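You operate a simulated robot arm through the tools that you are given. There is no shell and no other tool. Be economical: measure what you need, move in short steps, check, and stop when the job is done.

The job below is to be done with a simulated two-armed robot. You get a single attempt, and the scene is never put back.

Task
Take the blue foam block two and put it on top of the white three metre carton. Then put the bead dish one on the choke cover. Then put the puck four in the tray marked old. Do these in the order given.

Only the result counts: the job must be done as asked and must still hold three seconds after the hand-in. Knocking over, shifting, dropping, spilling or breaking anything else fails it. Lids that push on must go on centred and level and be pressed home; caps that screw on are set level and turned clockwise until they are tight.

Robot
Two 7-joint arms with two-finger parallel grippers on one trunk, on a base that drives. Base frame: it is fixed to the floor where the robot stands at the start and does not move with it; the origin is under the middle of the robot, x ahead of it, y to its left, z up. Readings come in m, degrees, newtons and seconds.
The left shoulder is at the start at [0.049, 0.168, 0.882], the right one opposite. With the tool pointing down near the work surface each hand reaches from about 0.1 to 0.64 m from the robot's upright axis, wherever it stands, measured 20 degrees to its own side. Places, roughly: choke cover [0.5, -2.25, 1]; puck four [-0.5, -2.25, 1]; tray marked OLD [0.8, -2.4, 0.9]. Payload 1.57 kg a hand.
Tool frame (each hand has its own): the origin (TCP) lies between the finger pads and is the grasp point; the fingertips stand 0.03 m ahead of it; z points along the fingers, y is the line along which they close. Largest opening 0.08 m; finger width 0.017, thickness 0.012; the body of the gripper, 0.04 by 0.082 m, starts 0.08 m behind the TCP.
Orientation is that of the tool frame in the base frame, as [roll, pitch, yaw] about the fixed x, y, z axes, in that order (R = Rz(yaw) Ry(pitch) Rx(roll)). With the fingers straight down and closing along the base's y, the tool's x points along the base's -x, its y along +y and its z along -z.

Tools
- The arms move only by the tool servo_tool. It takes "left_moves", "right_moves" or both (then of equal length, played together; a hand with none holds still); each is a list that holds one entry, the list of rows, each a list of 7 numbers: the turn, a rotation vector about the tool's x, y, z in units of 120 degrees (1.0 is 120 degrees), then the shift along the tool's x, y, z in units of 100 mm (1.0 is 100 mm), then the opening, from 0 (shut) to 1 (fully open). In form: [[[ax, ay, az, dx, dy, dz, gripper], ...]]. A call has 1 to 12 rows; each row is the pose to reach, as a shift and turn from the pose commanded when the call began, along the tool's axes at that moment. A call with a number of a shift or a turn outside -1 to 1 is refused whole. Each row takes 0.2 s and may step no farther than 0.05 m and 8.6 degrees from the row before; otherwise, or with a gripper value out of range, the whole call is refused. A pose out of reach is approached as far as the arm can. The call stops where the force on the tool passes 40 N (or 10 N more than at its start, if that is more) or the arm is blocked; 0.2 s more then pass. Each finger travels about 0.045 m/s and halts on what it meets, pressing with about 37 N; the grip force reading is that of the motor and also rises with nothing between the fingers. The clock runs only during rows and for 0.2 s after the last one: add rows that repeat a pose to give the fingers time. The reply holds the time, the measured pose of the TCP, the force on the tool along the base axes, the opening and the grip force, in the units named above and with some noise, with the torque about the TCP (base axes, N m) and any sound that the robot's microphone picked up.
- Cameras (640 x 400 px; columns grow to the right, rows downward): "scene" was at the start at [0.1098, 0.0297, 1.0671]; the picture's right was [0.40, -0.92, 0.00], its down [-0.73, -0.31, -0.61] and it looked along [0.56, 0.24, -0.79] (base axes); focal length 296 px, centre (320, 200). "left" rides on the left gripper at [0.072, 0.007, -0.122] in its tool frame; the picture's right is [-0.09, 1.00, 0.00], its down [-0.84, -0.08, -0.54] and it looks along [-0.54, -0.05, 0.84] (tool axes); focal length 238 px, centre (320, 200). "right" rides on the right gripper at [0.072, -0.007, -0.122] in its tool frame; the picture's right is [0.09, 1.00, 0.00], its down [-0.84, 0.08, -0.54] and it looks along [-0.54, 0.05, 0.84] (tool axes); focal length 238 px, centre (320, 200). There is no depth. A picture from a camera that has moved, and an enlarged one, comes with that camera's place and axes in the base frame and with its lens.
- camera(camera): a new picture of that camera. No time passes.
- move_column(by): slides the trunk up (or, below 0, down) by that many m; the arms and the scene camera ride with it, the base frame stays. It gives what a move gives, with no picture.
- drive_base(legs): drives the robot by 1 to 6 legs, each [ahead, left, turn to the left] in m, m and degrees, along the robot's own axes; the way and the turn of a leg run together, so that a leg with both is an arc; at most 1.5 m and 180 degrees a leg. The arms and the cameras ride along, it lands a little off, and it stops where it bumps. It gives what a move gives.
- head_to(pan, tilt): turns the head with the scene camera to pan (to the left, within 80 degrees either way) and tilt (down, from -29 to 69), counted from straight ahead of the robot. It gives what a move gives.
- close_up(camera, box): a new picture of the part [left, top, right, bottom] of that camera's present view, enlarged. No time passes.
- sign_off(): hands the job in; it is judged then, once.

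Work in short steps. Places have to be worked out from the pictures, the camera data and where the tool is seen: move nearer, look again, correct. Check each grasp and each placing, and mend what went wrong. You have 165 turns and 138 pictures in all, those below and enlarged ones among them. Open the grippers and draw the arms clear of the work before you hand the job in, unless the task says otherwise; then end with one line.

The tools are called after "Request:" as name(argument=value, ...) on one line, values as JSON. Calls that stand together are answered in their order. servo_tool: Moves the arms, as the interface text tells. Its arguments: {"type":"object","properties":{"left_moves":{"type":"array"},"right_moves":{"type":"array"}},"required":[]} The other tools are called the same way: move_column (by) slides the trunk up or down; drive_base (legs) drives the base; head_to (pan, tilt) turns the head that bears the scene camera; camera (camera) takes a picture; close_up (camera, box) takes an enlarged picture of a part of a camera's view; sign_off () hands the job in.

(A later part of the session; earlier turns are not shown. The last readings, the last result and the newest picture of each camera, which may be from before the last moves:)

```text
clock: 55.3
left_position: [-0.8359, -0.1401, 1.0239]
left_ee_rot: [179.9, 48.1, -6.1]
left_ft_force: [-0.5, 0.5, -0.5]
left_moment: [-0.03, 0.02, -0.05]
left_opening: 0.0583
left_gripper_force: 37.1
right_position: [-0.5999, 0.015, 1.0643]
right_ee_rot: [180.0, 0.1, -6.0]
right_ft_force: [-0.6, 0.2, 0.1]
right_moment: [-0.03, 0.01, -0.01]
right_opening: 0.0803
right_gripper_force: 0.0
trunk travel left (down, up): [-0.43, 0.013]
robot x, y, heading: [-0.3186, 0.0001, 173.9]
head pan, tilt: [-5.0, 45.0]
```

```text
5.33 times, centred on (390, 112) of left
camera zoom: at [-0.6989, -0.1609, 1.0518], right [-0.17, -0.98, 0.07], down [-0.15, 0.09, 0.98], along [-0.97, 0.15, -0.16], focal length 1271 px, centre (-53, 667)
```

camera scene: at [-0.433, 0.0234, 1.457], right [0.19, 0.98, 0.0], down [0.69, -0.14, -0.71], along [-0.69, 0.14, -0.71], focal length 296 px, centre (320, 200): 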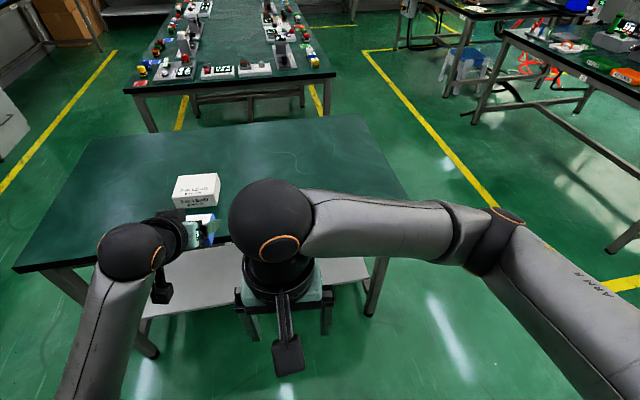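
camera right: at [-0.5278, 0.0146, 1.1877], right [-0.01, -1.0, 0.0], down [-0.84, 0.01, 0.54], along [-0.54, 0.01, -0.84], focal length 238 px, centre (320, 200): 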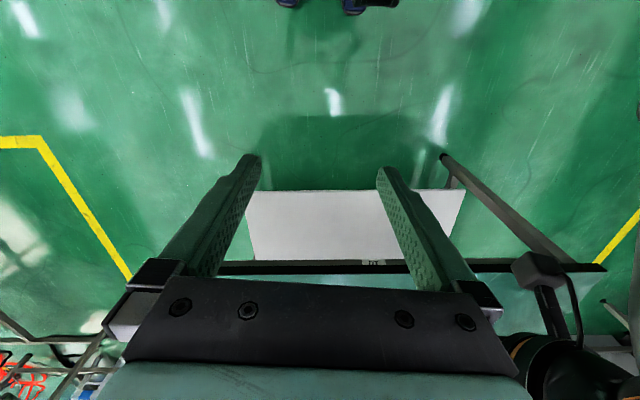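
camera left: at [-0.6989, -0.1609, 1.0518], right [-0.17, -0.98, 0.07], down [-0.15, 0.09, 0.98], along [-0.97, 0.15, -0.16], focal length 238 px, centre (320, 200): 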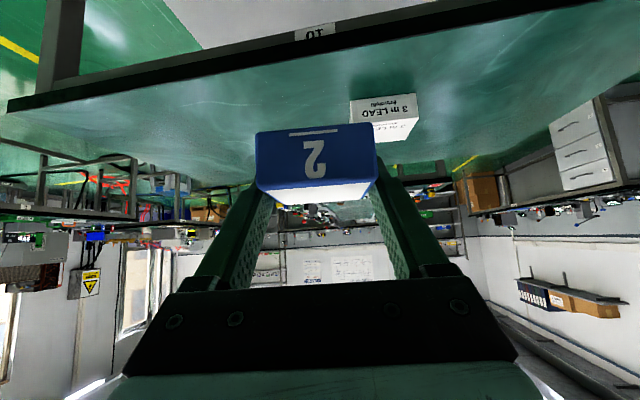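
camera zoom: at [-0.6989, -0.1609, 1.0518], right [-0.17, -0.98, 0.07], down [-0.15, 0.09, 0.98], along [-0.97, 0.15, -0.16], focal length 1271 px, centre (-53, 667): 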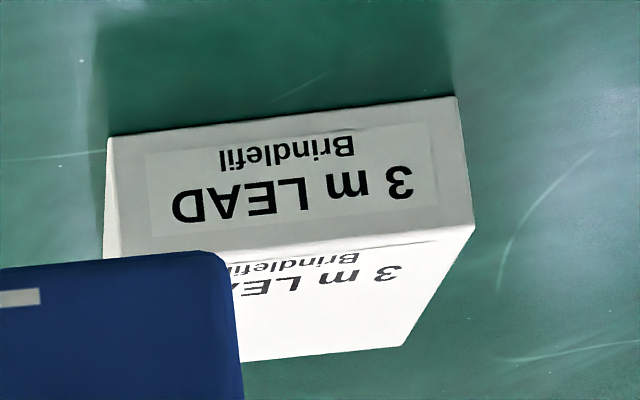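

The carton's top is at z ≈ 0.847, centred at about (-1.169, -0.221), and it's aligned with my heading. I'll drive 0.2 m forward and 0.1 m left so the hand comes nearly above it.

Request:
drive_base(legs=[[0.2, 0.1, 0]])

Request:
close_up(camera="left", box=[200, 40, 440, 190])

Request:
camera(camera="scene")

```text
clock: 57.0
left_position: [-1.0426, -0.2162, 1.0232]
left_ee_rot: [-179.9, 48.0, -6.0]
left_ft_force: [-0.5, 0.1, 0.2]
left_moment: [-0.05, 0.02, -0.01]
left_opening: 0.0583
left_gripper_force: 36.9
right_position: [-0.805, -0.0626, 1.0634]
right_ee_rot: [-179.9, 0.0, -6.2]
right_ft_force: [0.3, 0.2, 0.1]
right_moment: [-0.02, -0.05, 0.01]
right_opening: 0.0802
right_gripper_force: 0.1
trunk travel left (down, up): [-0.43, 0.013]
robot x, y, heading: [-0.5254, -0.072, 173.8]
head pan, tilt: [-5.0, 45.0]
```

```text
2.67 times, centred on (320, 115) of left
camera zoom: at [-0.9056, -0.239, 1.0515], right [-0.17, -0.98, 0.07], down [-0.15, 0.09, 0.98], along [-0.97, 0.15, -0.16], focal length 636 px, centre (320, 427)
```

zoom: 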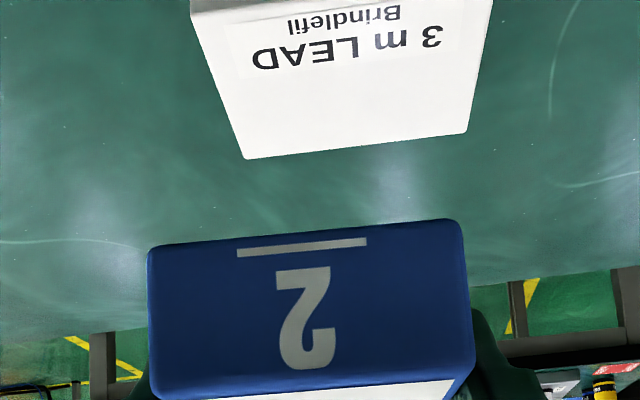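

```text
101 pictures are left
camera scene: at [-0.6399, -0.0547, 1.457], right [0.19, 0.98, 0.0], down [0.69, -0.14, -0.71], along [-0.69, 0.14, -0.71], focal length 296 px, centre (320, 200)
```

scene: 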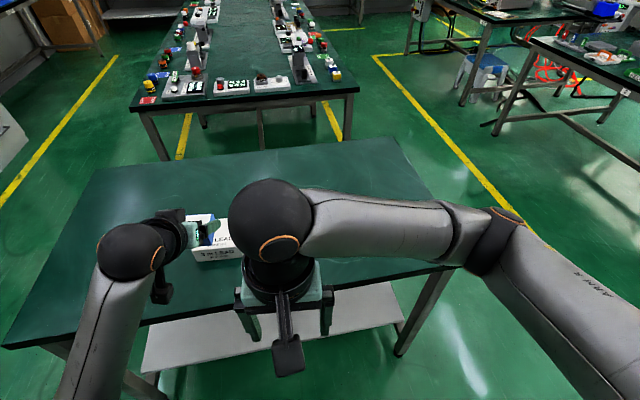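

The carton's position is confirmed, with its top at z ≈ 0.848. I'll go to 5 cm above its centre.

Request:
servo_tool(left_moves=[[[0, 0, 0, -0.02, 0.03, 0.26, 0.3], [0, 0, 0, -0.04, 0.06, 0.52, 0.3], [0, 0, 0, -0.07, 0.086, 0.773, 0.3]]])

Request:
servo_tool(left_moves=[[[0, 0, 0, -0.02, 0.03, 0.26, 0.3], [0, 0, 0, -0.04, 0.06, 0.52, 0.3], [0, 0, 0, -0.07, 0.086, 0.773, 0.3]]])

Request:
camera(camera="left")

Request:
close_up(camera="scene", box=[140, 180, 300, 280])

```text
clock: 57.8
left_position: [-1.1044, -0.2211, 0.9769]
left_ee_rot: [-180.0, 48.0, -6.0]
left_ft_force: [0.6, -0.6, 0.3]
left_moment: [0.01, -0.04, 0.01]
left_opening: 0.0583
left_gripper_force: 37.3
right_position: [-0.8047, -0.0628, 1.0645]
right_ee_rot: [180.0, 0.0, -6.1]
right_ft_force: [-0.1, -0.4, 0.1]
right_moment: [-0.03, -0.01, 0.03]
right_opening: 0.0799
right_gripper_force: 0.0
trunk travel left (down, up): [-0.43, 0.013]
robot x, y, heading: [-0.5171, -0.076, 173.9]
head pan, tilt: [-5.0, 45.0]
```

```text
clock: 58.6
left_position: [-1.1692, -0.2195, 0.9299]
left_ee_rot: [-180.0, 48.1, -6.1]
left_ft_force: [0.0, -1.2, 0.4]
left_moment: [0.03, -0.01, 0.0]
left_opening: 0.0582
left_gripper_force: 37.4
right_position: [-0.8053, -0.0621, 1.0657]
right_ee_rot: [-179.9, 0.0, -6.2]
right_ft_force: [0.3, -0.3, -0.3]
right_moment: [0.0, -0.01, 0.0]
right_opening: 0.08
right_gripper_force: 0.0
trunk travel left (down, up): [-0.43, 0.013]
robot x, y, heading: [-0.524, -0.0756, 173.7]
head pan, tilt: [-5.0, 45.0]
```

```text
100 pictures are left
camera left: at [-1.0319, -0.2422, 0.9577], right [-0.17, -0.98, 0.07], down [-0.15, 0.09, 0.98], along [-0.97, 0.15, -0.16], focal length 238 px, centre (320, 200)
```

left: 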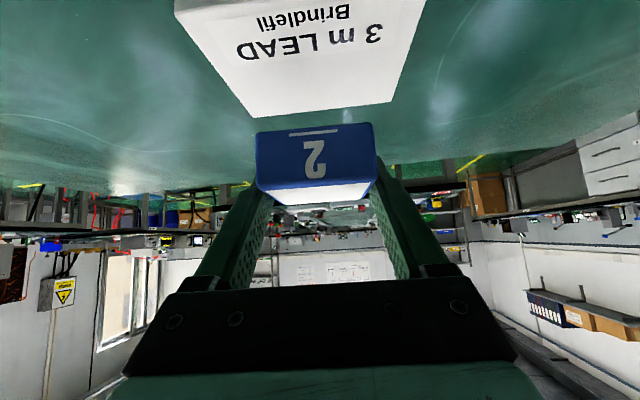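

```text
4.00 times, centred on (220, 230) of scene
camera zoom: at [-0.6396, -0.0543, 1.457], right [0.19, 0.98, 0.0], down [0.69, -0.14, -0.71], along [-0.69, 0.14, -0.71], focal length 1186 px, centre (720, 80)
```

zoom: 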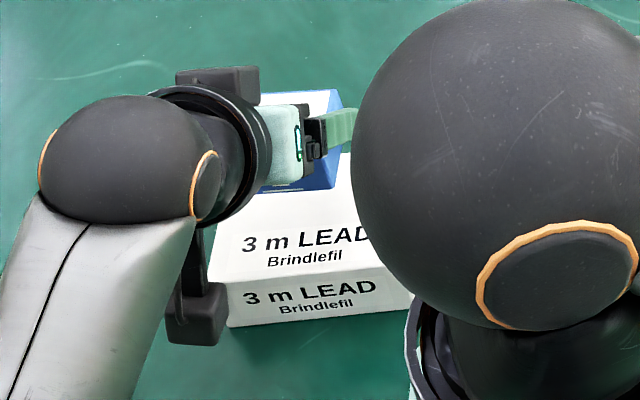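

The block is over the carton's centre. I'll lower it straight down in small steps.

Request:
servo_tool(left_moves=[[[0, 0, 0, 0.111, 0, 0.1, 0.3], [0, 0, 0, 0.223, 0, 0.2, 0.3], [0, 0, 0, 0.3, 0, 0.268, 0.3], [0, 0, 0, 0.334, 0, 0.301, 0.3], [0, 0, 0, 0.356, 0, 0.321, 0.3]]])

Request:
close_up(camera="left", box=[160, 0, 460, 220])

```text
clock: 59.8
left_position: [-1.1675, -0.2201, 0.883]
left_ee_rot: [179.9, 48.1, -6.1]
left_ft_force: [-0.1, 0.0, -0.7]
left_moment: [-0.02, -0.02, 0.0]
left_opening: 0.058
left_gripper_force: 36.9
right_position: [-0.8052, -0.0627, 1.0648]
right_ee_rot: [-180.0, 0.0, -6.1]
right_ft_force: [0.3, 0.8, 0.1]
right_moment: [0.02, 0.02, 0.05]
right_opening: 0.0797
right_gripper_force: 0.1
trunk travel left (down, up): [-0.43, 0.013]
robot x, y, heading: [-0.5197, -0.0775, 173.8]
head pan, tilt: [-5.0, 45.0]
```

```text
1.82 times, centred on (310, 110) of left
camera zoom: at [-1.0306, -0.2416, 0.9098], right [-0.17, -0.98, 0.07], down [-0.15, 0.09, 0.98], along [-0.97, 0.15, -0.16], focal length 433 px, centre (338, 364)
```

zoom: 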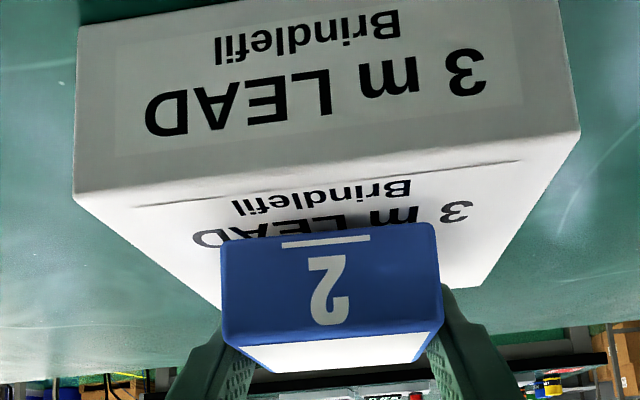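

There's no contact yet, so I'll keep lowering by millimetres.

Request:
servo_tool(left_moves=[[[0, 0, 0, 0.008, 0, 0.007, 0.3], [0, 0, 0, 0.016, 0, 0.014, 0.3], [0, 0, 0, 0.024, 0, 0.021, 0.3], [0, 0, 0, 0.024, 0, 0.021, 0.3]]])

Request:
close_up(camera="left", box=[240, 90, 400, 190])

```text
clock: 60.8
left_position: [-1.1687, -0.2202, 0.8797]
left_ee_rot: [180.0, 48.0, -6.0]
left_ft_force: [-0.9, -0.3, 0.1]
left_moment: [-0.01, 0.03, 0.03]
left_opening: 0.0581
left_gripper_force: 37.5
right_position: [-0.8059, -0.062, 1.065]
right_ee_rot: [180.0, 0.0, -6.2]
right_ft_force: [0.3, -0.1, 0.4]
right_moment: [0.03, 0.0, 0.04]
right_opening: 0.0802
right_gripper_force: 0.1
trunk travel left (down, up): [-0.43, 0.013]
robot x, y, heading: [-0.5245, -0.0721, 173.8]
head pan, tilt: [-5.0, 45.0]
```

```text
4.00 times, centred on (320, 140) of left
camera zoom: at [-1.0306, -0.242, 0.9077], right [-0.17, -0.98, 0.07], down [-0.15, 0.09, 0.98], along [-0.97, 0.15, -0.16], focal length 953 px, centre (320, 440)
```

zoom: 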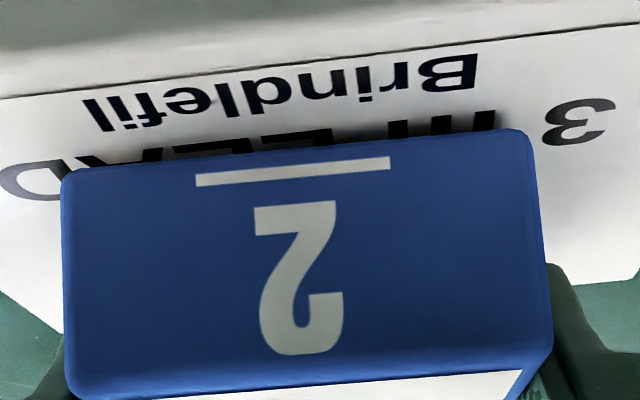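

Still a slight gap, so I'll go on down.

Request:
servo_tool(left_moves=[[[0, 0, 0, 0.007, 0, 0.007, 0.3], [0, 0, 0, 0.015, 0, 0.013, 0.3], [0, 0, 0, 0.022, 0, 0.02, 0.3], [0, 0, 0, 0.022, 0, 0.02, 0.3]]])

Request:
close_up(camera="left", box=[240, 90, 400, 190])

```text
clock: 61.8
left_position: [-1.167, -0.2215, 0.8765]
left_ee_rot: [-179.9, 48.1, -6.1]
left_ft_force: [0.5, 0.0, 1.5]
left_moment: [-0.01, 0.01, 0.0]
left_opening: 0.0583
left_gripper_force: 37.0
right_position: [-0.805, -0.0629, 1.0646]
right_ee_rot: [180.0, 0.1, -6.0]
right_ft_force: [-0.4, 0.1, -0.3]
right_moment: [0.03, 0.01, 0.03]
right_opening: 0.0801
right_gripper_force: 0.1
trunk travel left (down, up): [-0.43, 0.013]
robot x, y, heading: [-0.5219, -0.0747, 173.9]
head pan, tilt: [-5.0, 45.0]
```

```text
4.00 times, centred on (320, 140) of left
camera zoom: at [-1.0305, -0.2424, 0.9051], right [-0.17, -0.98, 0.07], down [-0.15, 0.09, 0.98], along [-0.97, 0.15, -0.16], focal length 953 px, centre (320, 440)
```

zoom: 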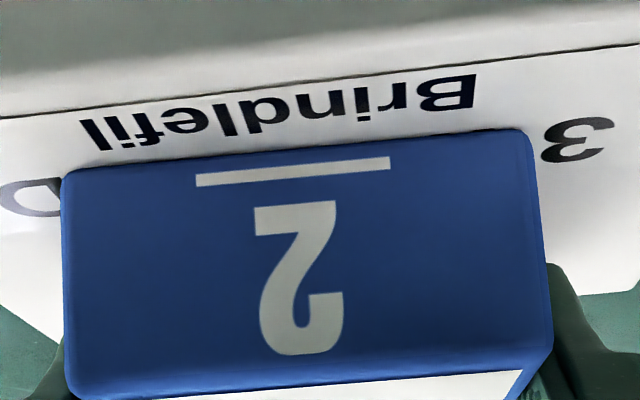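

It's nearly touching. I'll go one more millimetre and check the force.

Request:
servo_tool(left_moves=[[[0, 0, 0, 0.007, 0, 0.007, 0.3], [0, 0, 0, 0.013, 0, 0.012, 0.3], [0, 0, 0, 0.013, 0, 0.012, 0.3]]])

```text
clock: 62.6
left_position: [-1.1668, -0.2208, 0.8775]
left_ee_rot: [-180.0, 48.1, -6.1]
left_ft_force: [0.6, -0.3, 7.5]
left_moment: [-0.03, -0.03, 0.01]
left_opening: 0.058
left_gripper_force: 37.2
right_position: [-0.8048, -0.0623, 1.0652]
right_ee_rot: [180.0, 0.0, -6.1]
right_ft_force: [0.2, -0.3, -0.4]
right_moment: [0.0, 0.02, 0.01]
right_opening: 0.0797
right_gripper_force: 0.0
trunk travel left (down, up): [-0.43, 0.013]
robot x, y, heading: [-0.5234, -0.0749, 173.8]
head pan, tilt: [-5.0, 45.0]
```

Contact at 7.5 N. I'll ease up 0.5 mm, open the fingers, and then withdraw back along the tool axis.

Request:
servo_tool(left_moves=[[[0, 0, 0, -0.004, 0, -0.003, 0.3], [0, 0, 0, -0.004, 0, -0.003, 0.8], [0, 0, 0, -0.004, 0, -0.003, 1], [0, 0, 0, -0.004, 0, -0.003, 1], [0, 0, 0, -0.004, 0, -0.003, 1]]])

Request:
servo_tool(left_moves=[[[0, 0, 0, 0, 0, -0.12, 1], [0, 0, 0, 0, 0, -0.3, 1], [0, 0, 0, 0, 0, -0.55, 1], [0, 0, 0, 0, 0, -0.8, 1], [0, 0, 0, 0, 0, -1, 1]]])

Request:
camera(camera="left")

Request:
close_up(camera="scene", box=[140, 180, 300, 280])

```text
clock: 63.8
left_position: [-1.1667, -0.2216, 0.8767]
left_ee_rot: [179.9, 48.1, -6.1]
left_ft_force: [-0.4, -2.9, 5.8]
left_moment: [0.15, 0.08, 0.02]
left_opening: 0.0784
left_gripper_force: 0.1
right_position: [-0.8034, -0.0626, 1.0651]
right_ee_rot: [180.0, 0.0, -6.1]
right_ft_force: [-0.5, 0.0, -0.1]
right_moment: [0.0, -0.01, -0.01]
right_opening: 0.0799
right_gripper_force: 0.1
trunk travel left (down, up): [-0.43, 0.013]
robot x, y, heading: [-0.5236, -0.0775, 174.2]
head pan, tilt: [-5.0, 45.0]
```

```text
clock: 65.0
left_position: [-1.0942, -0.2304, 0.9411]
left_ee_rot: [-180.0, 48.0, -6.1]
left_ft_force: [0.2, -0.6, 0.2]
left_moment: [-0.06, -0.04, -0.02]
left_opening: 0.0799
left_gripper_force: 0.0
right_position: [-0.8046, -0.0629, 1.0658]
right_ee_rot: [179.9, 0.0, -6.0]
right_ft_force: [0.2, 0.6, -0.2]
right_moment: [-0.01, 0.01, 0.01]
right_opening: 0.0801
right_gripper_force: 0.1
trunk travel left (down, up): [-0.43, 0.013]
robot x, y, heading: [-0.5268, -0.0703, 174.1]
head pan, tilt: [-5.0, 45.0]
```

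```text
95 pictures are left
camera left: at [-0.9561, -0.2511, 0.969], right [-0.17, -0.98, 0.07], down [-0.15, 0.09, 0.98], along [-0.97, 0.15, -0.16], focal length 238 px, centre (320, 200)
```

left: 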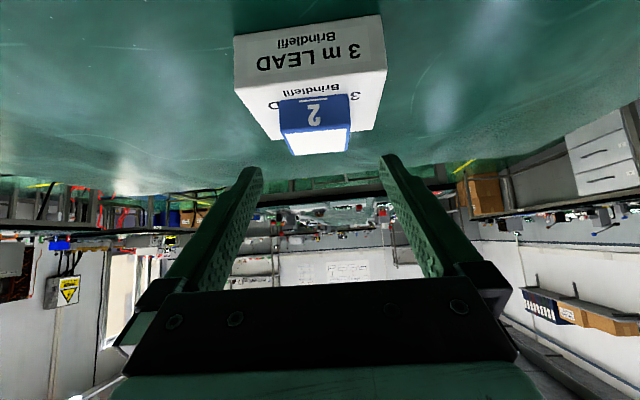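

```text
4.00 times, centred on (220, 230) of scene
camera zoom: at [-0.6389, -0.0544, 1.4571], right [0.19, 0.98, 0.0], down [0.69, -0.14, -0.71], along [-0.69, 0.14, -0.71], focal length 1186 px, centre (720, 80)
```

zoom: 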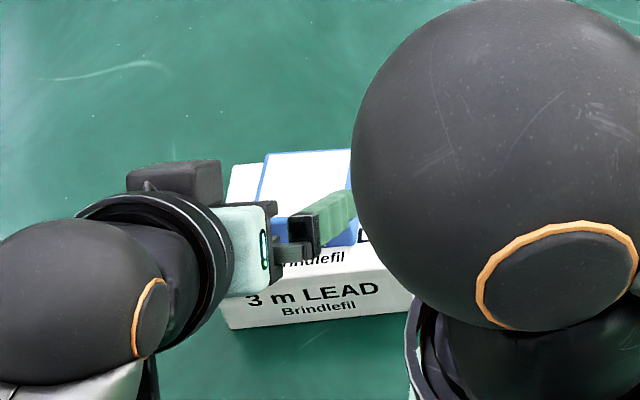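

Block 2 sits on the carton. Dish 1 measures about 80 mm wide (y) and 64 mm deep (x), so it must be gripped along x with the hand leaning sideways. I'll retract, back off and turn to the shelf again.

Request:
servo_tool(left_moves=[[[0, 0, 0, 0, 0, -0.25, 1], [0, 0, 0, 0, 0, -0.5, 1], [0, 0, 0, 0, 0, -0.75, 1], [0, 0, 0, 0, 0, -1, 1]]])

Request:
close_up(camera="left", box=[220, 20, 420, 160])

Request:
drive_base(legs=[[-0.2, 0, 0], [0, 0, -174]])

```text
clock: 66.0
left_position: [-1.0195, -0.237, 1.0083]
left_ee_rot: [-180.0, 47.9, -6.1]
left_ft_force: [0.3, 0.5, 0.2]
left_moment: [0.03, 0.01, -0.03]
left_opening: 0.0799
left_gripper_force: 0.0
right_position: [-0.8056, -0.0634, 1.0634]
right_ee_rot: [-179.9, 0.1, -6.2]
right_ft_force: [0.2, -0.3, 0.3]
right_moment: [0.0, -0.03, -0.03]
right_opening: 0.0795
right_gripper_force: 0.1
trunk travel left (down, up): [-0.43, 0.013]
robot x, y, heading: [-0.5215, -0.0716, 173.9]
head pan, tilt: [-5.0, 45.0]
```

```text
2.86 times, centred on (320, 90) of left
camera zoom: at [-0.8822, -0.2588, 1.0363], right [-0.17, -0.98, 0.07], down [-0.15, 0.09, 0.98], along [-0.97, 0.15, -0.16], focal length 681 px, centre (320, 514)
```

zoom: 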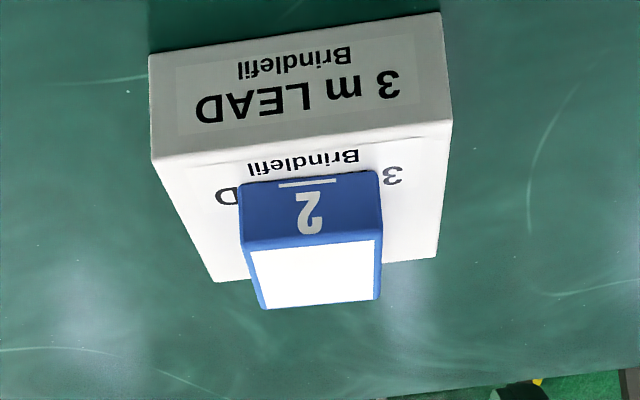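

```text
clock: 74.7
left_position: [0.1565, 0.1147, 1.0081]
left_ee_rot: [180.0, 48.0, 179.4]
left_ft_force: [-0.1, 0.0, 0.6]
left_moment: [0.0, 0.0, 0.0]
left_opening: 0.0802
left_gripper_force: 0.0
right_position: [-0.0413, -0.0795, 1.0648]
right_ee_rot: [-179.9, 0.0, 179.3]
right_ft_force: [-0.1, 0.1, 0.1]
right_moment: [0.0, 0.01, 0.0]
right_opening: 0.0801
right_gripper_force: 0.0
trunk travel left (down, up): [-0.43, 0.013]
robot x, y, heading: [-0.3251, -0.0944, -0.6]
head pan, tilt: [-5.0, 45.0]
```

I'll lower the trunk, sidestep left so the right arm faces dish 1, and look.

Request:
move_column(by=-0.42)

Request:
drive_base(legs=[[0, 0.37, 0.6]])

Request:
head_to(pan=0, tilt=35)

Request:
camera(camera="scene")

Request:
close_up(camera="left", box=[120, 20, 320, 160])

```text
refused: -0.42 is not a number from -0.4 to 0.4
```

```text
clock: 77.1
left_position: [0.1575, 0.4866, 1.008]
left_ee_rot: [-179.9, 48.0, 179.8]
left_ft_force: [-0.2, -0.7, 0.1]
left_moment: [0.01, 0.01, -0.02]
left_opening: 0.0801
left_gripper_force: 0.0
right_position: [-0.0387, 0.29, 1.0644]
right_ee_rot: [-180.0, -0.1, -180.0]
right_ft_force: [-0.3, 0.6, 0.3]
right_moment: [-0.03, -0.04, -0.03]
right_opening: 0.0799
right_gripper_force: 0.1
trunk travel left (down, up): [-0.43, 0.013]
robot x, y, heading: [-0.3222, 0.2732, -0.2]
head pan, tilt: [-5.0, 45.0]
```

```text
clock: 77.8
left_position: [0.1564, 0.4862, 1.0081]
left_ee_rot: [180.0, 48.0, 179.9]
left_ft_force: [0.1, -0.5, 1.1]
left_moment: [0.01, 0.03, -0.01]
left_opening: 0.08
left_gripper_force: 0.2
right_position: [-0.0386, 0.2899, 1.0654]
right_ee_rot: [180.0, 0.0, -180.0]
right_ft_force: [0.6, -0.1, 0.5]
right_moment: [-0.03, 0.01, -0.02]
right_opening: 0.0802
right_gripper_force: 0.1
trunk travel left (down, up): [-0.43, 0.013]
robot x, y, heading: [-0.3223, 0.2757, 0.0]
head pan, tilt: [0.0, 35.0]
```

```text
92 pictures are left
camera scene: at [-0.1921, 0.2715, 1.4718], right [0.0, -1.0, 0.0], down [-0.57, 0.0, -0.82], along [0.82, 0.0, -0.57], focal length 296 px, centre (320, 200)
```

scene: 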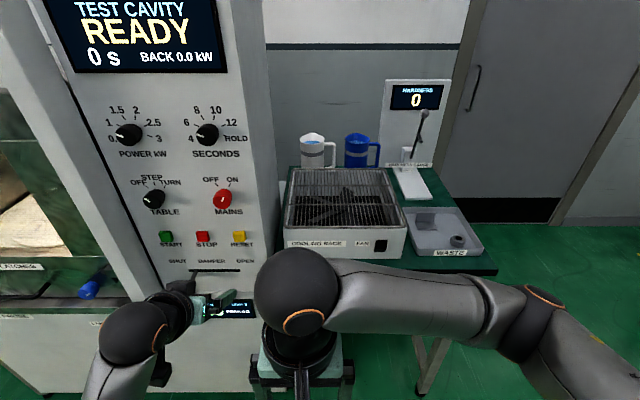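

```text
2.86 times, centred on (220, 90) of left
camera zoom: at [0.0174, 0.493, 1.036], right [0.06, 1.0, 0.07], down [0.16, -0.08, 0.98], along [0.99, -0.05, -0.16], focal length 681 px, centre (606, 514)
```

zoom: 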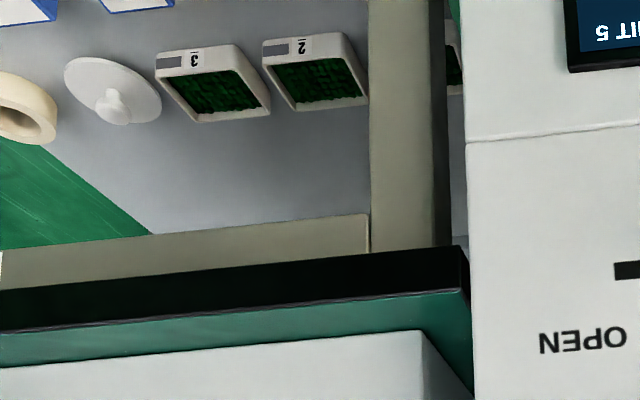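

I'll lower the trunk by 0.40 and tuck the left hand back.

Request:
move_column(by=-0.4)

Request:
servo_tool(left_moves=[[[0, 0.06, 0, 0.12, 0, -0.12, 1], [0, 0.12, 0, 0.24, 0, -0.24, 1], [0, 0.18, 0, 0.36, 0, -0.36, 1], [0, 0.24, 0, 0.48, 0, -0.48, 1], [0, 0.3, 0, 0.6, 0, -0.6, 1], [0, 0.36, 0, 0.72, 0, -0.72, 1], [0, 0.4, 0, 0.85, 0, -0.85, 1], [0, 0.4, 0, 1, 0, -1, 1]]])

Request:
camera(camera="scene")

Request:
camera(camera="right")

```text
clock: 81.6
left_position: [0.1566, 0.4861, 0.6075]
left_ee_rot: [180.0, 48.0, 179.9]
left_ft_force: [-0.1, 0.5, -0.3]
left_moment: [0.03, 0.02, 0.01]
left_opening: 0.0799
left_gripper_force: 0.1
right_position: [-0.0398, 0.2903, 0.665]
right_ee_rot: [-180.0, 0.0, -180.0]
right_ft_force: [-0.6, 0.8, -0.1]
right_moment: [0.0, -0.04, 0.01]
right_opening: 0.08
right_gripper_force: 0.0
trunk travel left (down, up): [-0.03, 0.413]
robot x, y, heading: [-0.3236, 0.2728, -0.1]
head pan, tilt: [0.0, 35.0]
```

```text
clock: 83.4
left_position: [0.0155, 0.4861, 0.601]
left_ee_rot: [180.0, 0.0, 179.9]
left_ft_force: [0.1, -0.5, 1.5]
left_moment: [0.03, 0.02, -0.01]
left_opening: 0.0801
left_gripper_force: 0.0
right_position: [-0.0385, 0.2916, 0.6655]
right_ee_rot: [179.9, 0.1, 180.0]
right_ft_force: [0.1, 0.2, 0.3]
right_moment: [0.0, -0.01, 0.01]
right_opening: 0.0798
right_gripper_force: 0.0
trunk travel left (down, up): [-0.03, 0.413]
robot x, y, heading: [-0.325, 0.2732, -0.1]
head pan, tilt: [0.0, 35.0]
```

```text
90 pictures are left
camera scene: at [-0.1921, 0.2715, 1.0719], right [0.0, -1.0, 0.0], down [-0.57, 0.0, -0.82], along [0.82, 0.0, -0.57], focal length 296 px, centre (320, 200)
```

scene: 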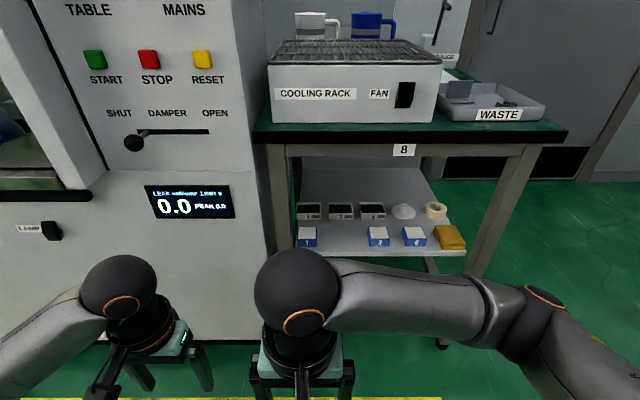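

```text
89 pictures are left
camera right: at [-0.1113, 0.2841, 0.7876], right [-0.09, 1.0, 0.0], down [0.84, 0.08, 0.54], along [0.54, 0.05, -0.84], focal length 238 px, centre (320, 200)
```

right: 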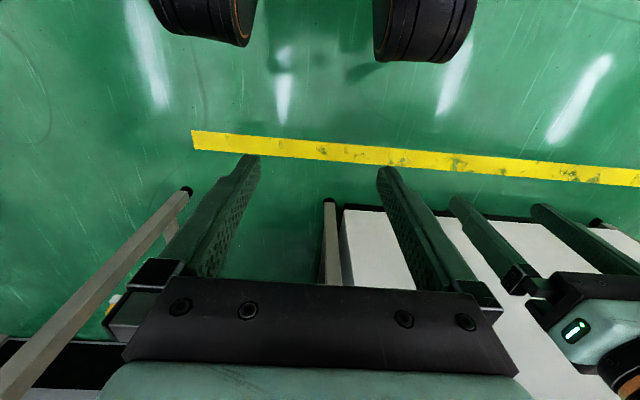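

I'll zoom on the dishes and beam to get precise geometry.

Request:
close_up(camera="scene", box=[260, 130, 420, 260])

```text
3.08 times, centred on (340, 195) of scene
camera zoom: at [-0.1921, 0.2715, 1.0719], right [0.0, -1.0, 0.0], down [-0.57, 0.0, -0.82], along [0.82, 0.0, -0.57], focal length 912 px, centre (258, 215)
```

zoom: 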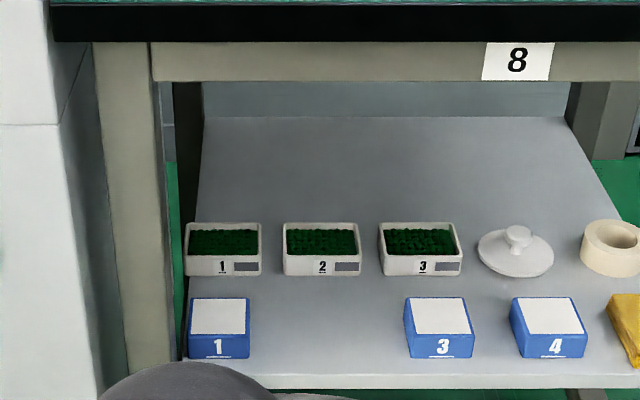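

Dish 1 spans x 0.586–0.649 and y 0.267–0.351, with its rim at z ≈ 0.472. The beam's bottom is at 0.789 and the bench leg is at y > 0.343. I'll yaw the right hand 90° so it closes along x, moving it right at the same time.

Request:
servo_tool(right_moves=[[[0, 0, 0.0625, 0, -0.08, 0, 1], [0, 0, 0.125, 0, -0.17, 0, 1], [0, 0, 0.1875, 0, -0.25, 0, 1], [0, 0, 0.25, 0, -0.33, 0, 1], [0, 0, 0.3125, 0, -0.42, 0, 1], [0, 0, 0.375, 0, -0.5, 0, 1], [0, 0, 0.4375, 0, -0.58, 0, 1], [0, 0, 0.5, 0, -0.67, 0, 1], [0, 0, 0.5625, 0, -0.75, 0, 1], [0, 0, 0.625, 0, -0.83, 0, 1], [0, 0, 0.6875, 0, -0.92, 0, 1], [0, 0, 0.75, 0, -1, 0, 1]]])

Request:
camera(camera="scene")

```text
clock: 86.0
left_position: [0.0174, 0.487, 0.6012]
left_ee_rot: [180.0, 0.0, 179.9]
left_ft_force: [-0.3, 0.3, 0.1]
left_moment: [0.01, 0.0, 0.02]
left_opening: 0.0801
left_gripper_force: 0.0
right_position: [0.0089, 0.1618, 0.6377]
right_ee_rot: [180.0, -0.1, 90.0]
right_ft_force: [-0.4, 0.3, 0.3]
right_moment: [0.01, 0.0, -0.01]
right_opening: 0.08
right_gripper_force: 0.0
right hand out of reach, approached as far as the arm can: row 10, 11, 12
trunk travel left (down, up): [-0.03, 0.413]
robot x, y, heading: [-0.3228, 0.2707, 0.0]
head pan, tilt: [0.0, 35.0]
```

```text
87 pictures are left
camera scene: at [-0.1922, 0.2716, 1.0719], right [0.0, -1.0, 0.0], down [-0.57, 0.0, -0.82], along [0.82, 0.0, -0.57], focal length 296 px, centre (320, 200)
```

scene: 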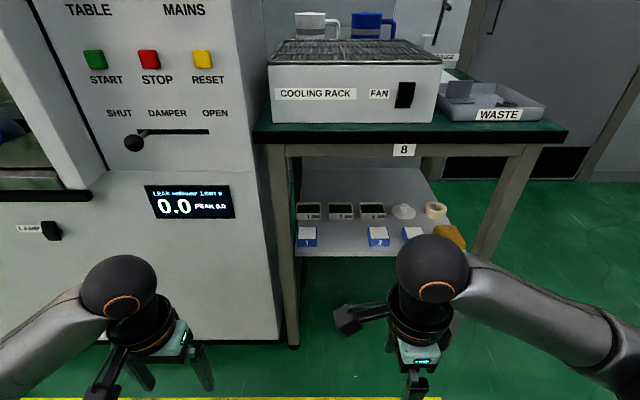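

Yaw done. Next I'll lean the hand 40° (body to the right, fingers pointing left-down) while moving it forward 0.1 m.

Request:
servo_tool(right_moves=[[[0, 0.06, 0, 0, 0.2, 0, 1], [0, 0.12, 0, 0, 0.4, 0, 1], [0, 0.18, 0, 0, 0.6, 0, 1], [0, 0.24, 0, 0, 0.8, 0, 1], [0, 0.3, 0, 0, 1, 0, 1], [0, 0.333, 0, 0, 1, 0, 1]]])

Request:
camera(camera="scene")

Request:
camera(camera="right")

```text
clock: 87.4
left_position: [0.0159, 0.4859, 0.6008]
left_ee_rot: [-180.0, 0.0, 179.9]
left_ft_force: [0.3, 0.1, 0.3]
left_moment: [0.0, 0.02, -0.02]
left_opening: 0.08
left_gripper_force: 0.1
right_position: [0.1097, 0.1618, 0.6383]
right_ee_rot: [180.0, -40.0, 90.0]
right_ft_force: [-0.5, 0.7, 0.5]
right_moment: [0.01, -0.01, -0.07]
right_opening: 0.08
right_gripper_force: 0.0
trunk travel left (down, up): [-0.03, 0.413]
robot x, y, heading: [-0.32, 0.2704, 0.0]
head pan, tilt: [0.0, 35.0]
```

```text
86 pictures are left
camera scene: at [-0.1922, 0.2716, 1.0719], right [0.0, -1.0, 0.0], down [-0.57, 0.0, -0.82], along [0.82, 0.0, -0.57], focal length 296 px, centre (320, 200)
```

scene: 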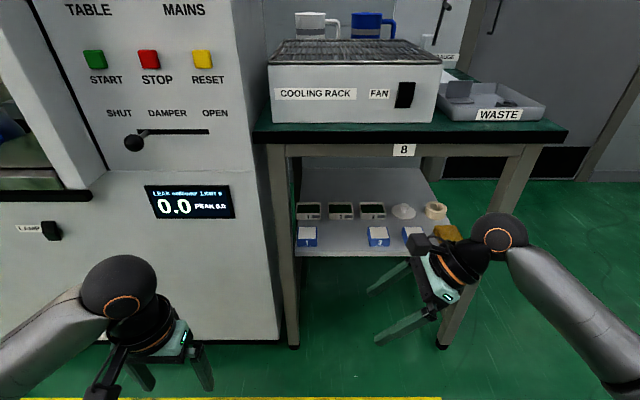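

```text
85 pictures are left
camera right: at [0.1021, 0.139, 0.7784], right [1.0, 0.07, 0.06], down [0.08, -0.99, -0.12], along [0.05, 0.13, -0.99], focal length 238 px, centre (320, 200)
```

right: 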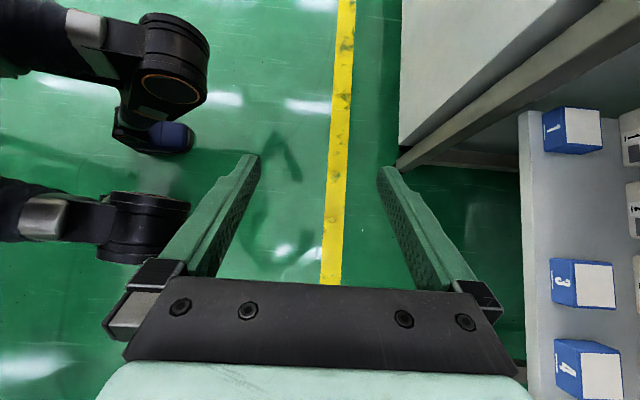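

The lean works. I'll lean 10° more, pull the left hand back from the oven side, and lower the trunk the last 3 cm for clearance under the beam.

Request:
servo_tool(left_moves=[[[0, 0, 0, 0.3, 0, 0, 1], [0, 0, 0, 0.6, 0, 0, 1], [0, 0, 0, 0.9, 0, 0, 1]]], right_moves=[[[0, 0.03, 0, 0, 0, 0, 1], [0, 0.06, 0, 0, 0, 0, 1], [0, 0.083, 0, 0, 0, 0, 1]]])

Request:
move_column(by=-0.03)

Request:
head_to(pan=-20, tilt=45)

Request:
camera(camera="scene")

```text
clock: 88.2
left_position: [-0.0608, 0.4871, 0.601]
left_ee_rot: [179.9, -0.2, 180.0]
left_ft_force: [0.0, -0.1, 0.0]
left_moment: [0.03, -0.04, 0.03]
left_opening: 0.0799
left_gripper_force: 0.1
left hand out of reach, approached as far as the arm can: row 3
right_position: [0.1094, 0.1619, 0.6383]
right_ee_rot: [179.8, -50.0, 90.0]
right_ft_force: [0.4, -0.2, 0.4]
right_moment: [-0.04, -0.02, 0.01]
right_opening: 0.0799
right_gripper_force: 0.0
trunk travel left (down, up): [-0.03, 0.413]
robot x, y, heading: [-0.3233, 0.272, 0.0]
head pan, tilt: [0.0, 35.0]
```

```text
clock: 89.0
left_position: [-0.0601, 0.4862, 0.5703]
left_ee_rot: [179.9, -0.1, 180.0]
left_ft_force: [0.2, -0.4, 0.5]
left_moment: [0.01, 0.01, -0.01]
left_opening: 0.0802
left_gripper_force: 0.1
right_position: [0.1082, 0.1619, 0.6088]
right_ee_rot: [-179.9, -49.8, 89.9]
right_ft_force: [-0.2, 0.3, -0.6]
right_moment: [-0.02, 0.0, 0.01]
right_opening: 0.0799
right_gripper_force: 0.0
trunk travel left (down, up): [0.0, 0.443]
robot x, y, heading: [-0.3205, 0.273, -0.1]
head pan, tilt: [0.0, 35.0]
```

```text
clock: 89.8
left_position: [-0.0609, 0.4853, 0.5711]
left_ee_rot: [-179.9, -0.1, 180.0]
left_ft_force: [-0.4, 1.1, -0.7]
left_moment: [0.0, 0.0, 0.01]
left_opening: 0.0801
left_gripper_force: 0.1
right_position: [0.1108, 0.1614, 0.6076]
right_ee_rot: [179.9, -49.9, 90.1]
right_ft_force: [0.0, 1.5, -0.6]
right_moment: [-0.03, 0.02, 0.01]
right_opening: 0.08
right_gripper_force: 0.0
trunk travel left (down, up): [0.0, 0.443]
robot x, y, heading: [-0.3236, 0.2724, -0.3]
head pan, tilt: [-20.0, 45.0]
```

```text
84 pictures are left
camera scene: at [-0.2038, 0.2438, 1.0271], right [-0.34, -0.94, 0.0], down [-0.66, 0.24, -0.71], along [0.66, -0.24, -0.71], focal length 296 px, centre (320, 200)
```

scene: 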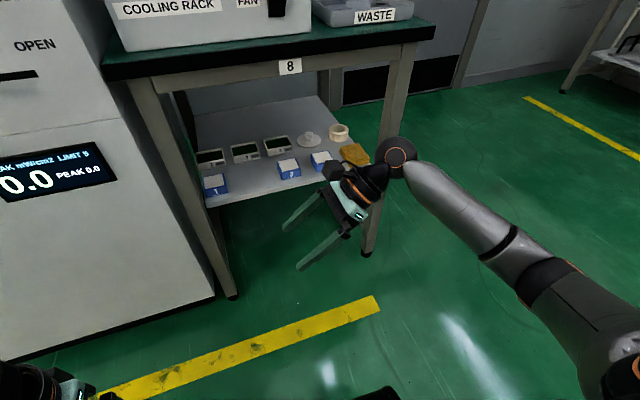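

The elbow sits low, so the forearm will pass under the beam. I'll lower the hand to z ≈ 0.52 at y ≈ 0.22 and then drive forward 0.33 m.

Request:
servo_tool(right_moves=[[[0, 0, 0, -0.1, 0, 0.33, 1], [0, 0, 0, -0.2, 0, 0.67, 1], [0, 0, 0, -0.3, 0, 1, 1]]])

Request:
drive_base(legs=[[0.2, 0, 0]])

Request:
camera(camera="scene")

Request:
camera(camera="right")

```text
clock: 90.6
left_position: [-0.0614, 0.486, 0.5715]
left_ee_rot: [180.0, 0.0, 180.0]
left_ft_force: [-0.4, -0.7, 0.1]
left_moment: [-0.01, 0.0, -0.01]
left_opening: 0.0798
left_gripper_force: 0.1
right_position: [0.1092, 0.2193, 0.5197]
right_ee_rot: [180.0, -49.9, 90.0]
right_ft_force: [0.1, 0.1, -0.1]
right_moment: [-0.02, 0.01, 0.03]
right_opening: 0.08
right_gripper_force: 0.1
trunk travel left (down, up): [0.0, 0.443]
robot x, y, heading: [-0.3233, 0.2737, 0.1]
head pan, tilt: [-20.0, 45.0]
```

```text
clock: 92.2
left_position: [0.1388, 0.4862, 0.5701]
left_ee_rot: [-180.0, 0.0, 179.8]
left_ft_force: [-0.5, -0.1, 0.3]
left_moment: [0.01, 0.01, -0.02]
left_opening: 0.08
left_gripper_force: 0.0
right_position: [0.3097, 0.2183, 0.5205]
right_ee_rot: [-180.0, -50.0, 90.0]
right_ft_force: [-0.4, 0.3, -0.3]
right_moment: [0.02, 0.0, 0.0]
right_opening: 0.08
right_gripper_force: 0.1
trunk travel left (down, up): [0.0, 0.443]
robot x, y, heading: [-0.1185, 0.271, -0.3]
head pan, tilt: [-20.0, 45.0]
```

```text
83 pictures are left
camera scene: at [-0.003, 0.243, 1.0271], right [-0.35, -0.94, 0.0], down [-0.66, 0.24, -0.71], along [0.66, -0.24, -0.71], focal length 296 px, centre (320, 200)
```

scene: 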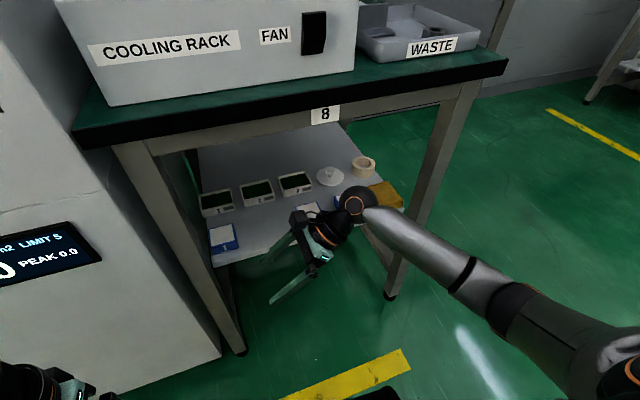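

```text
82 pictures are left
camera right: at [0.3023, 0.1712, 0.6557], right [1.0, 0.06, 0.07], down [0.07, -0.95, -0.29], along [0.05, 0.29, -0.95], focal length 238 px, centre (320, 200)
```

right: 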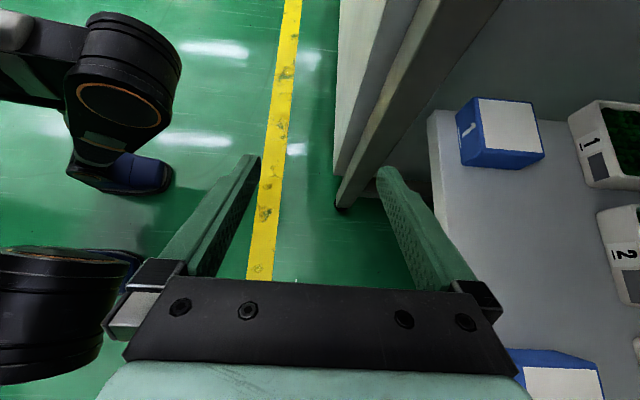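

Clearances look good: the ball is over the block row at z ≈ 0.65. I'll drive 0.13 m further.

Request:
drive_base(legs=[[0.13, 0, 0.3]])

Request:
camera(camera="scene")

Request:
camera(camera="right")

```text
clock: 93.5
left_position: [0.2699, 0.4866, 0.571]
left_ee_rot: [-179.9, -0.1, -179.9]
left_ft_force: [0.1, -0.5, 0.4]
left_moment: [-0.03, 0.0, -0.01]
left_opening: 0.08
left_gripper_force: 0.1
right_position: [0.4401, 0.22, 0.522]
right_ee_rot: [180.0, -49.9, 90.2]
right_ft_force: [-0.2, 0.8, 0.2]
right_moment: [0.06, 0.0, 0.03]
right_opening: 0.0799
right_gripper_force: 0.1
trunk travel left (down, up): [0.0, 0.443]
robot x, y, heading: [0.0074, 0.2704, 0.3]
head pan, tilt: [-20.0, 45.0]
```

```text
81 pictures are left
camera scene: at [0.1272, 0.2437, 1.0271], right [-0.34, -0.94, 0.0], down [-0.67, 0.24, -0.71], along [0.67, -0.24, -0.71], focal length 296 px, centre (320, 200)
```

scene: 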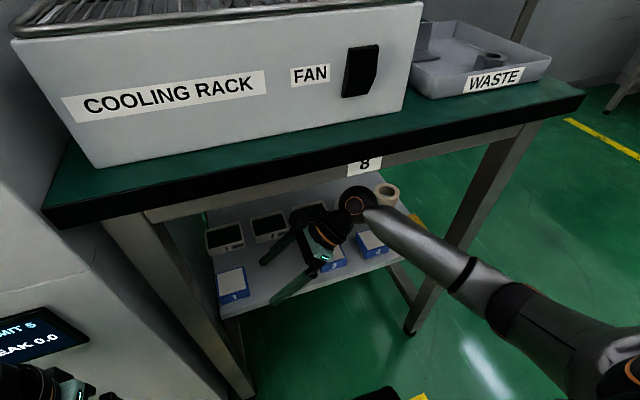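

```text
80 pictures are left
camera right: at [0.433, 0.1738, 0.6557], right [1.0, 0.06, 0.07], down [0.08, -0.95, -0.29], along [0.05, 0.29, -0.95], focal length 238 px, centre (320, 200)
```

right: 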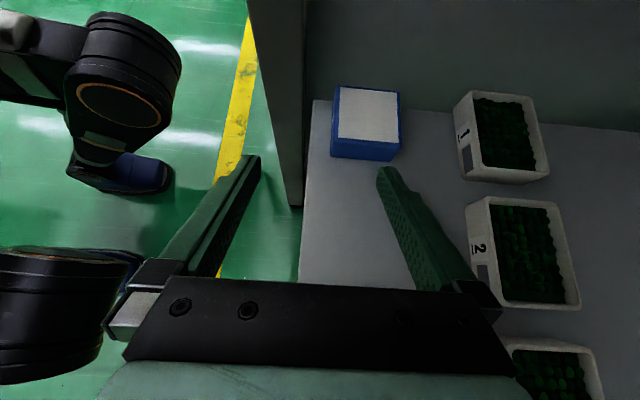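

Next I'll extend the arm 0.1 m forward (tool +y), passing above dish 2.

Request:
servo_tool(right_moves=[[[0, 0, 0, 0, 0.25, 0, 1], [0, 0, 0, 0, 0.5, 0, 1], [0, 0, 0, 0, 0.75, 0, 1], [0, 0, 0, 0, 1, 0, 1]]])

Request:
camera(camera="right")

Request:
camera(camera="scene")

```text
clock: 94.5
left_position: [0.2691, 0.4861, 0.5701]
left_ee_rot: [180.0, -0.1, -179.8]
left_ft_force: [0.3, -0.2, 0.2]
left_moment: [-0.04, 0.01, 0.0]
left_opening: 0.0801
left_gripper_force: 0.1
right_position: [0.5421, 0.2201, 0.5219]
right_ee_rot: [179.9, -49.9, 90.2]
right_ft_force: [0.0, 0.1, 0.3]
right_moment: [-0.01, -0.02, 0.0]
right_opening: 0.0801
right_gripper_force: 0.0
trunk travel left (down, up): [0.0, 0.443]
robot x, y, heading: [0.0089, 0.2729, 0.1]
head pan, tilt: [-20.0, 45.0]
```

```text
79 pictures are left
camera right: at [0.5345, 0.1737, 0.6562], right [1.0, 0.06, 0.07], down [0.08, -0.95, -0.29], along [0.05, 0.3, -0.95], focal length 238 px, centre (320, 200)
```

right: 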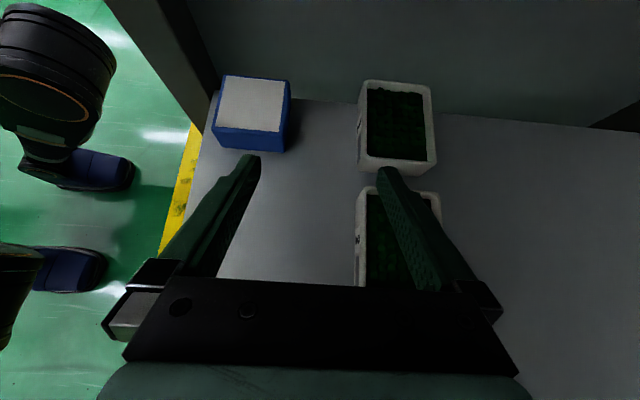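

```text
78 pictures are left
camera scene: at [0.1272, 0.2436, 1.0271], right [-0.34, -0.94, 0.0], down [-0.67, 0.24, -0.71], along [0.67, -0.24, -0.71], focal length 296 px, centre (320, 200)
```

scene: 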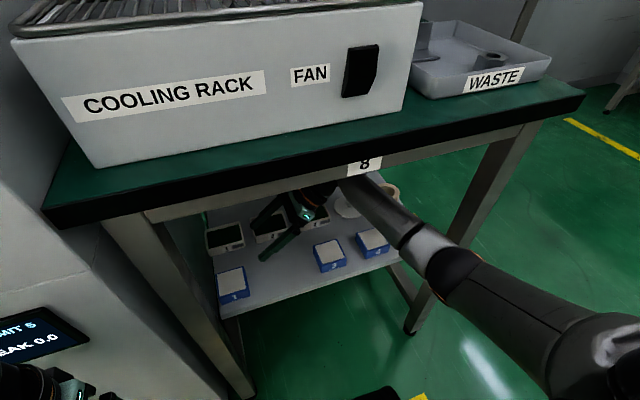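

Dish 1 is confirmed centred at about (0.616, 0.309). I'll extend 0.074 m more, then move left by 0.077.

Request:
servo_tool(right_moves=[[[0, 0, 0, 0, 0.25, 0, 1], [0, 0, 0, 0, 0.5, 0, 1], [0, 0, 0, 0, 0.74, 0, 1], [0, 0, 0, 0, 0.74, 0, 1]]])

Request:
servo_tool(right_moves=[[[0, 0, 0, 0.17, 0, 0.2, 1], [0, 0, 0, 0.33, 0, 0.4, 1], [0, 0, 0, 0.495, 0, 0.59, 1], [0, 0, 0, 0.495, 0, 0.59, 1]]])

Request:
camera(camera="right")

Request:
camera(camera="scene")

```text
clock: 95.5
left_position: [0.2688, 0.4883, 0.5706]
left_ee_rot: [179.9, -0.2, -180.0]
left_ft_force: [-0.2, 0.8, 0.1]
left_moment: [-0.04, -0.02, -0.01]
left_opening: 0.0799
left_gripper_force: 0.1
right_position: [0.6116, 0.2209, 0.5213]
right_ee_rot: [179.7, -49.9, 90.5]
right_ft_force: [0.5, 0.6, -0.4]
right_moment: [0.01, 0.02, 0.02]
right_opening: 0.0802
right_gripper_force: 0.0
right hand out of reach, approached as far as the arm can: row 3
trunk travel left (down, up): [0.0, 0.443]
robot x, y, heading: [0.0068, 0.2744, 0.3]
head pan, tilt: [-20.0, 45.0]
```

```text
clock: 96.5
left_position: [0.2694, 0.4861, 0.5707]
left_ee_rot: [180.0, -0.1, -179.8]
left_ft_force: [-0.3, 0.8, 0.6]
left_moment: [0.01, -0.02, -0.05]
left_opening: 0.0803
left_gripper_force: 0.1
right_position: [0.6057, 0.3005, 0.525]
right_ee_rot: [179.8, -49.9, 90.4]
right_ft_force: [-0.5, 0.4, -0.6]
right_moment: [0.0, 0.01, 0.02]
right_opening: 0.08
right_gripper_force: 0.1
right hand out of reach, approached as far as the arm can: row 1, 2, 3, 4
trunk travel left (down, up): [0.0, 0.443]
robot x, y, heading: [0.0056, 0.2746, 0.3]
head pan, tilt: [-20.0, 45.0]
```

```text
77 pictures are left
camera right: at [0.5968, 0.2535, 0.659], right [1.0, 0.07, 0.07], down [0.08, -0.95, -0.29], along [0.05, 0.29, -0.95], focal length 238 px, centre (320, 200)
```

right: 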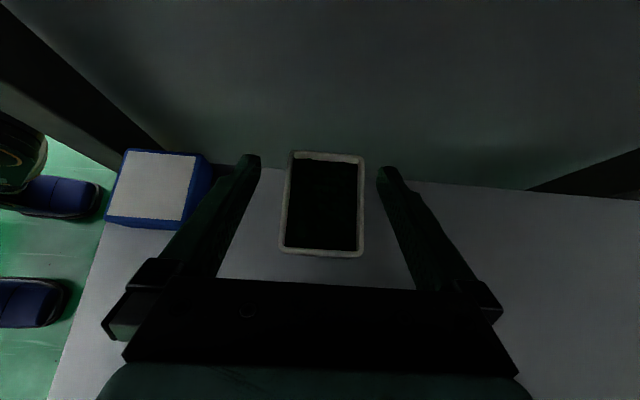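

```text
76 pictures are left
camera scene: at [0.1277, 0.2441, 1.0273], right [-0.34, -0.94, 0.0], down [-0.67, 0.24, -0.71], along [0.67, -0.24, -0.71], focal length 296 px, centre (320, 200)
```

scene: 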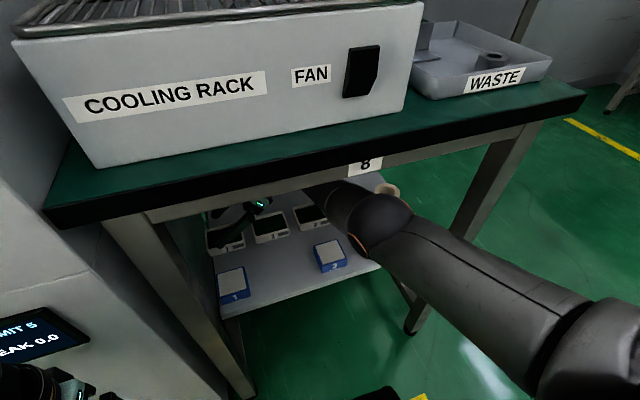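

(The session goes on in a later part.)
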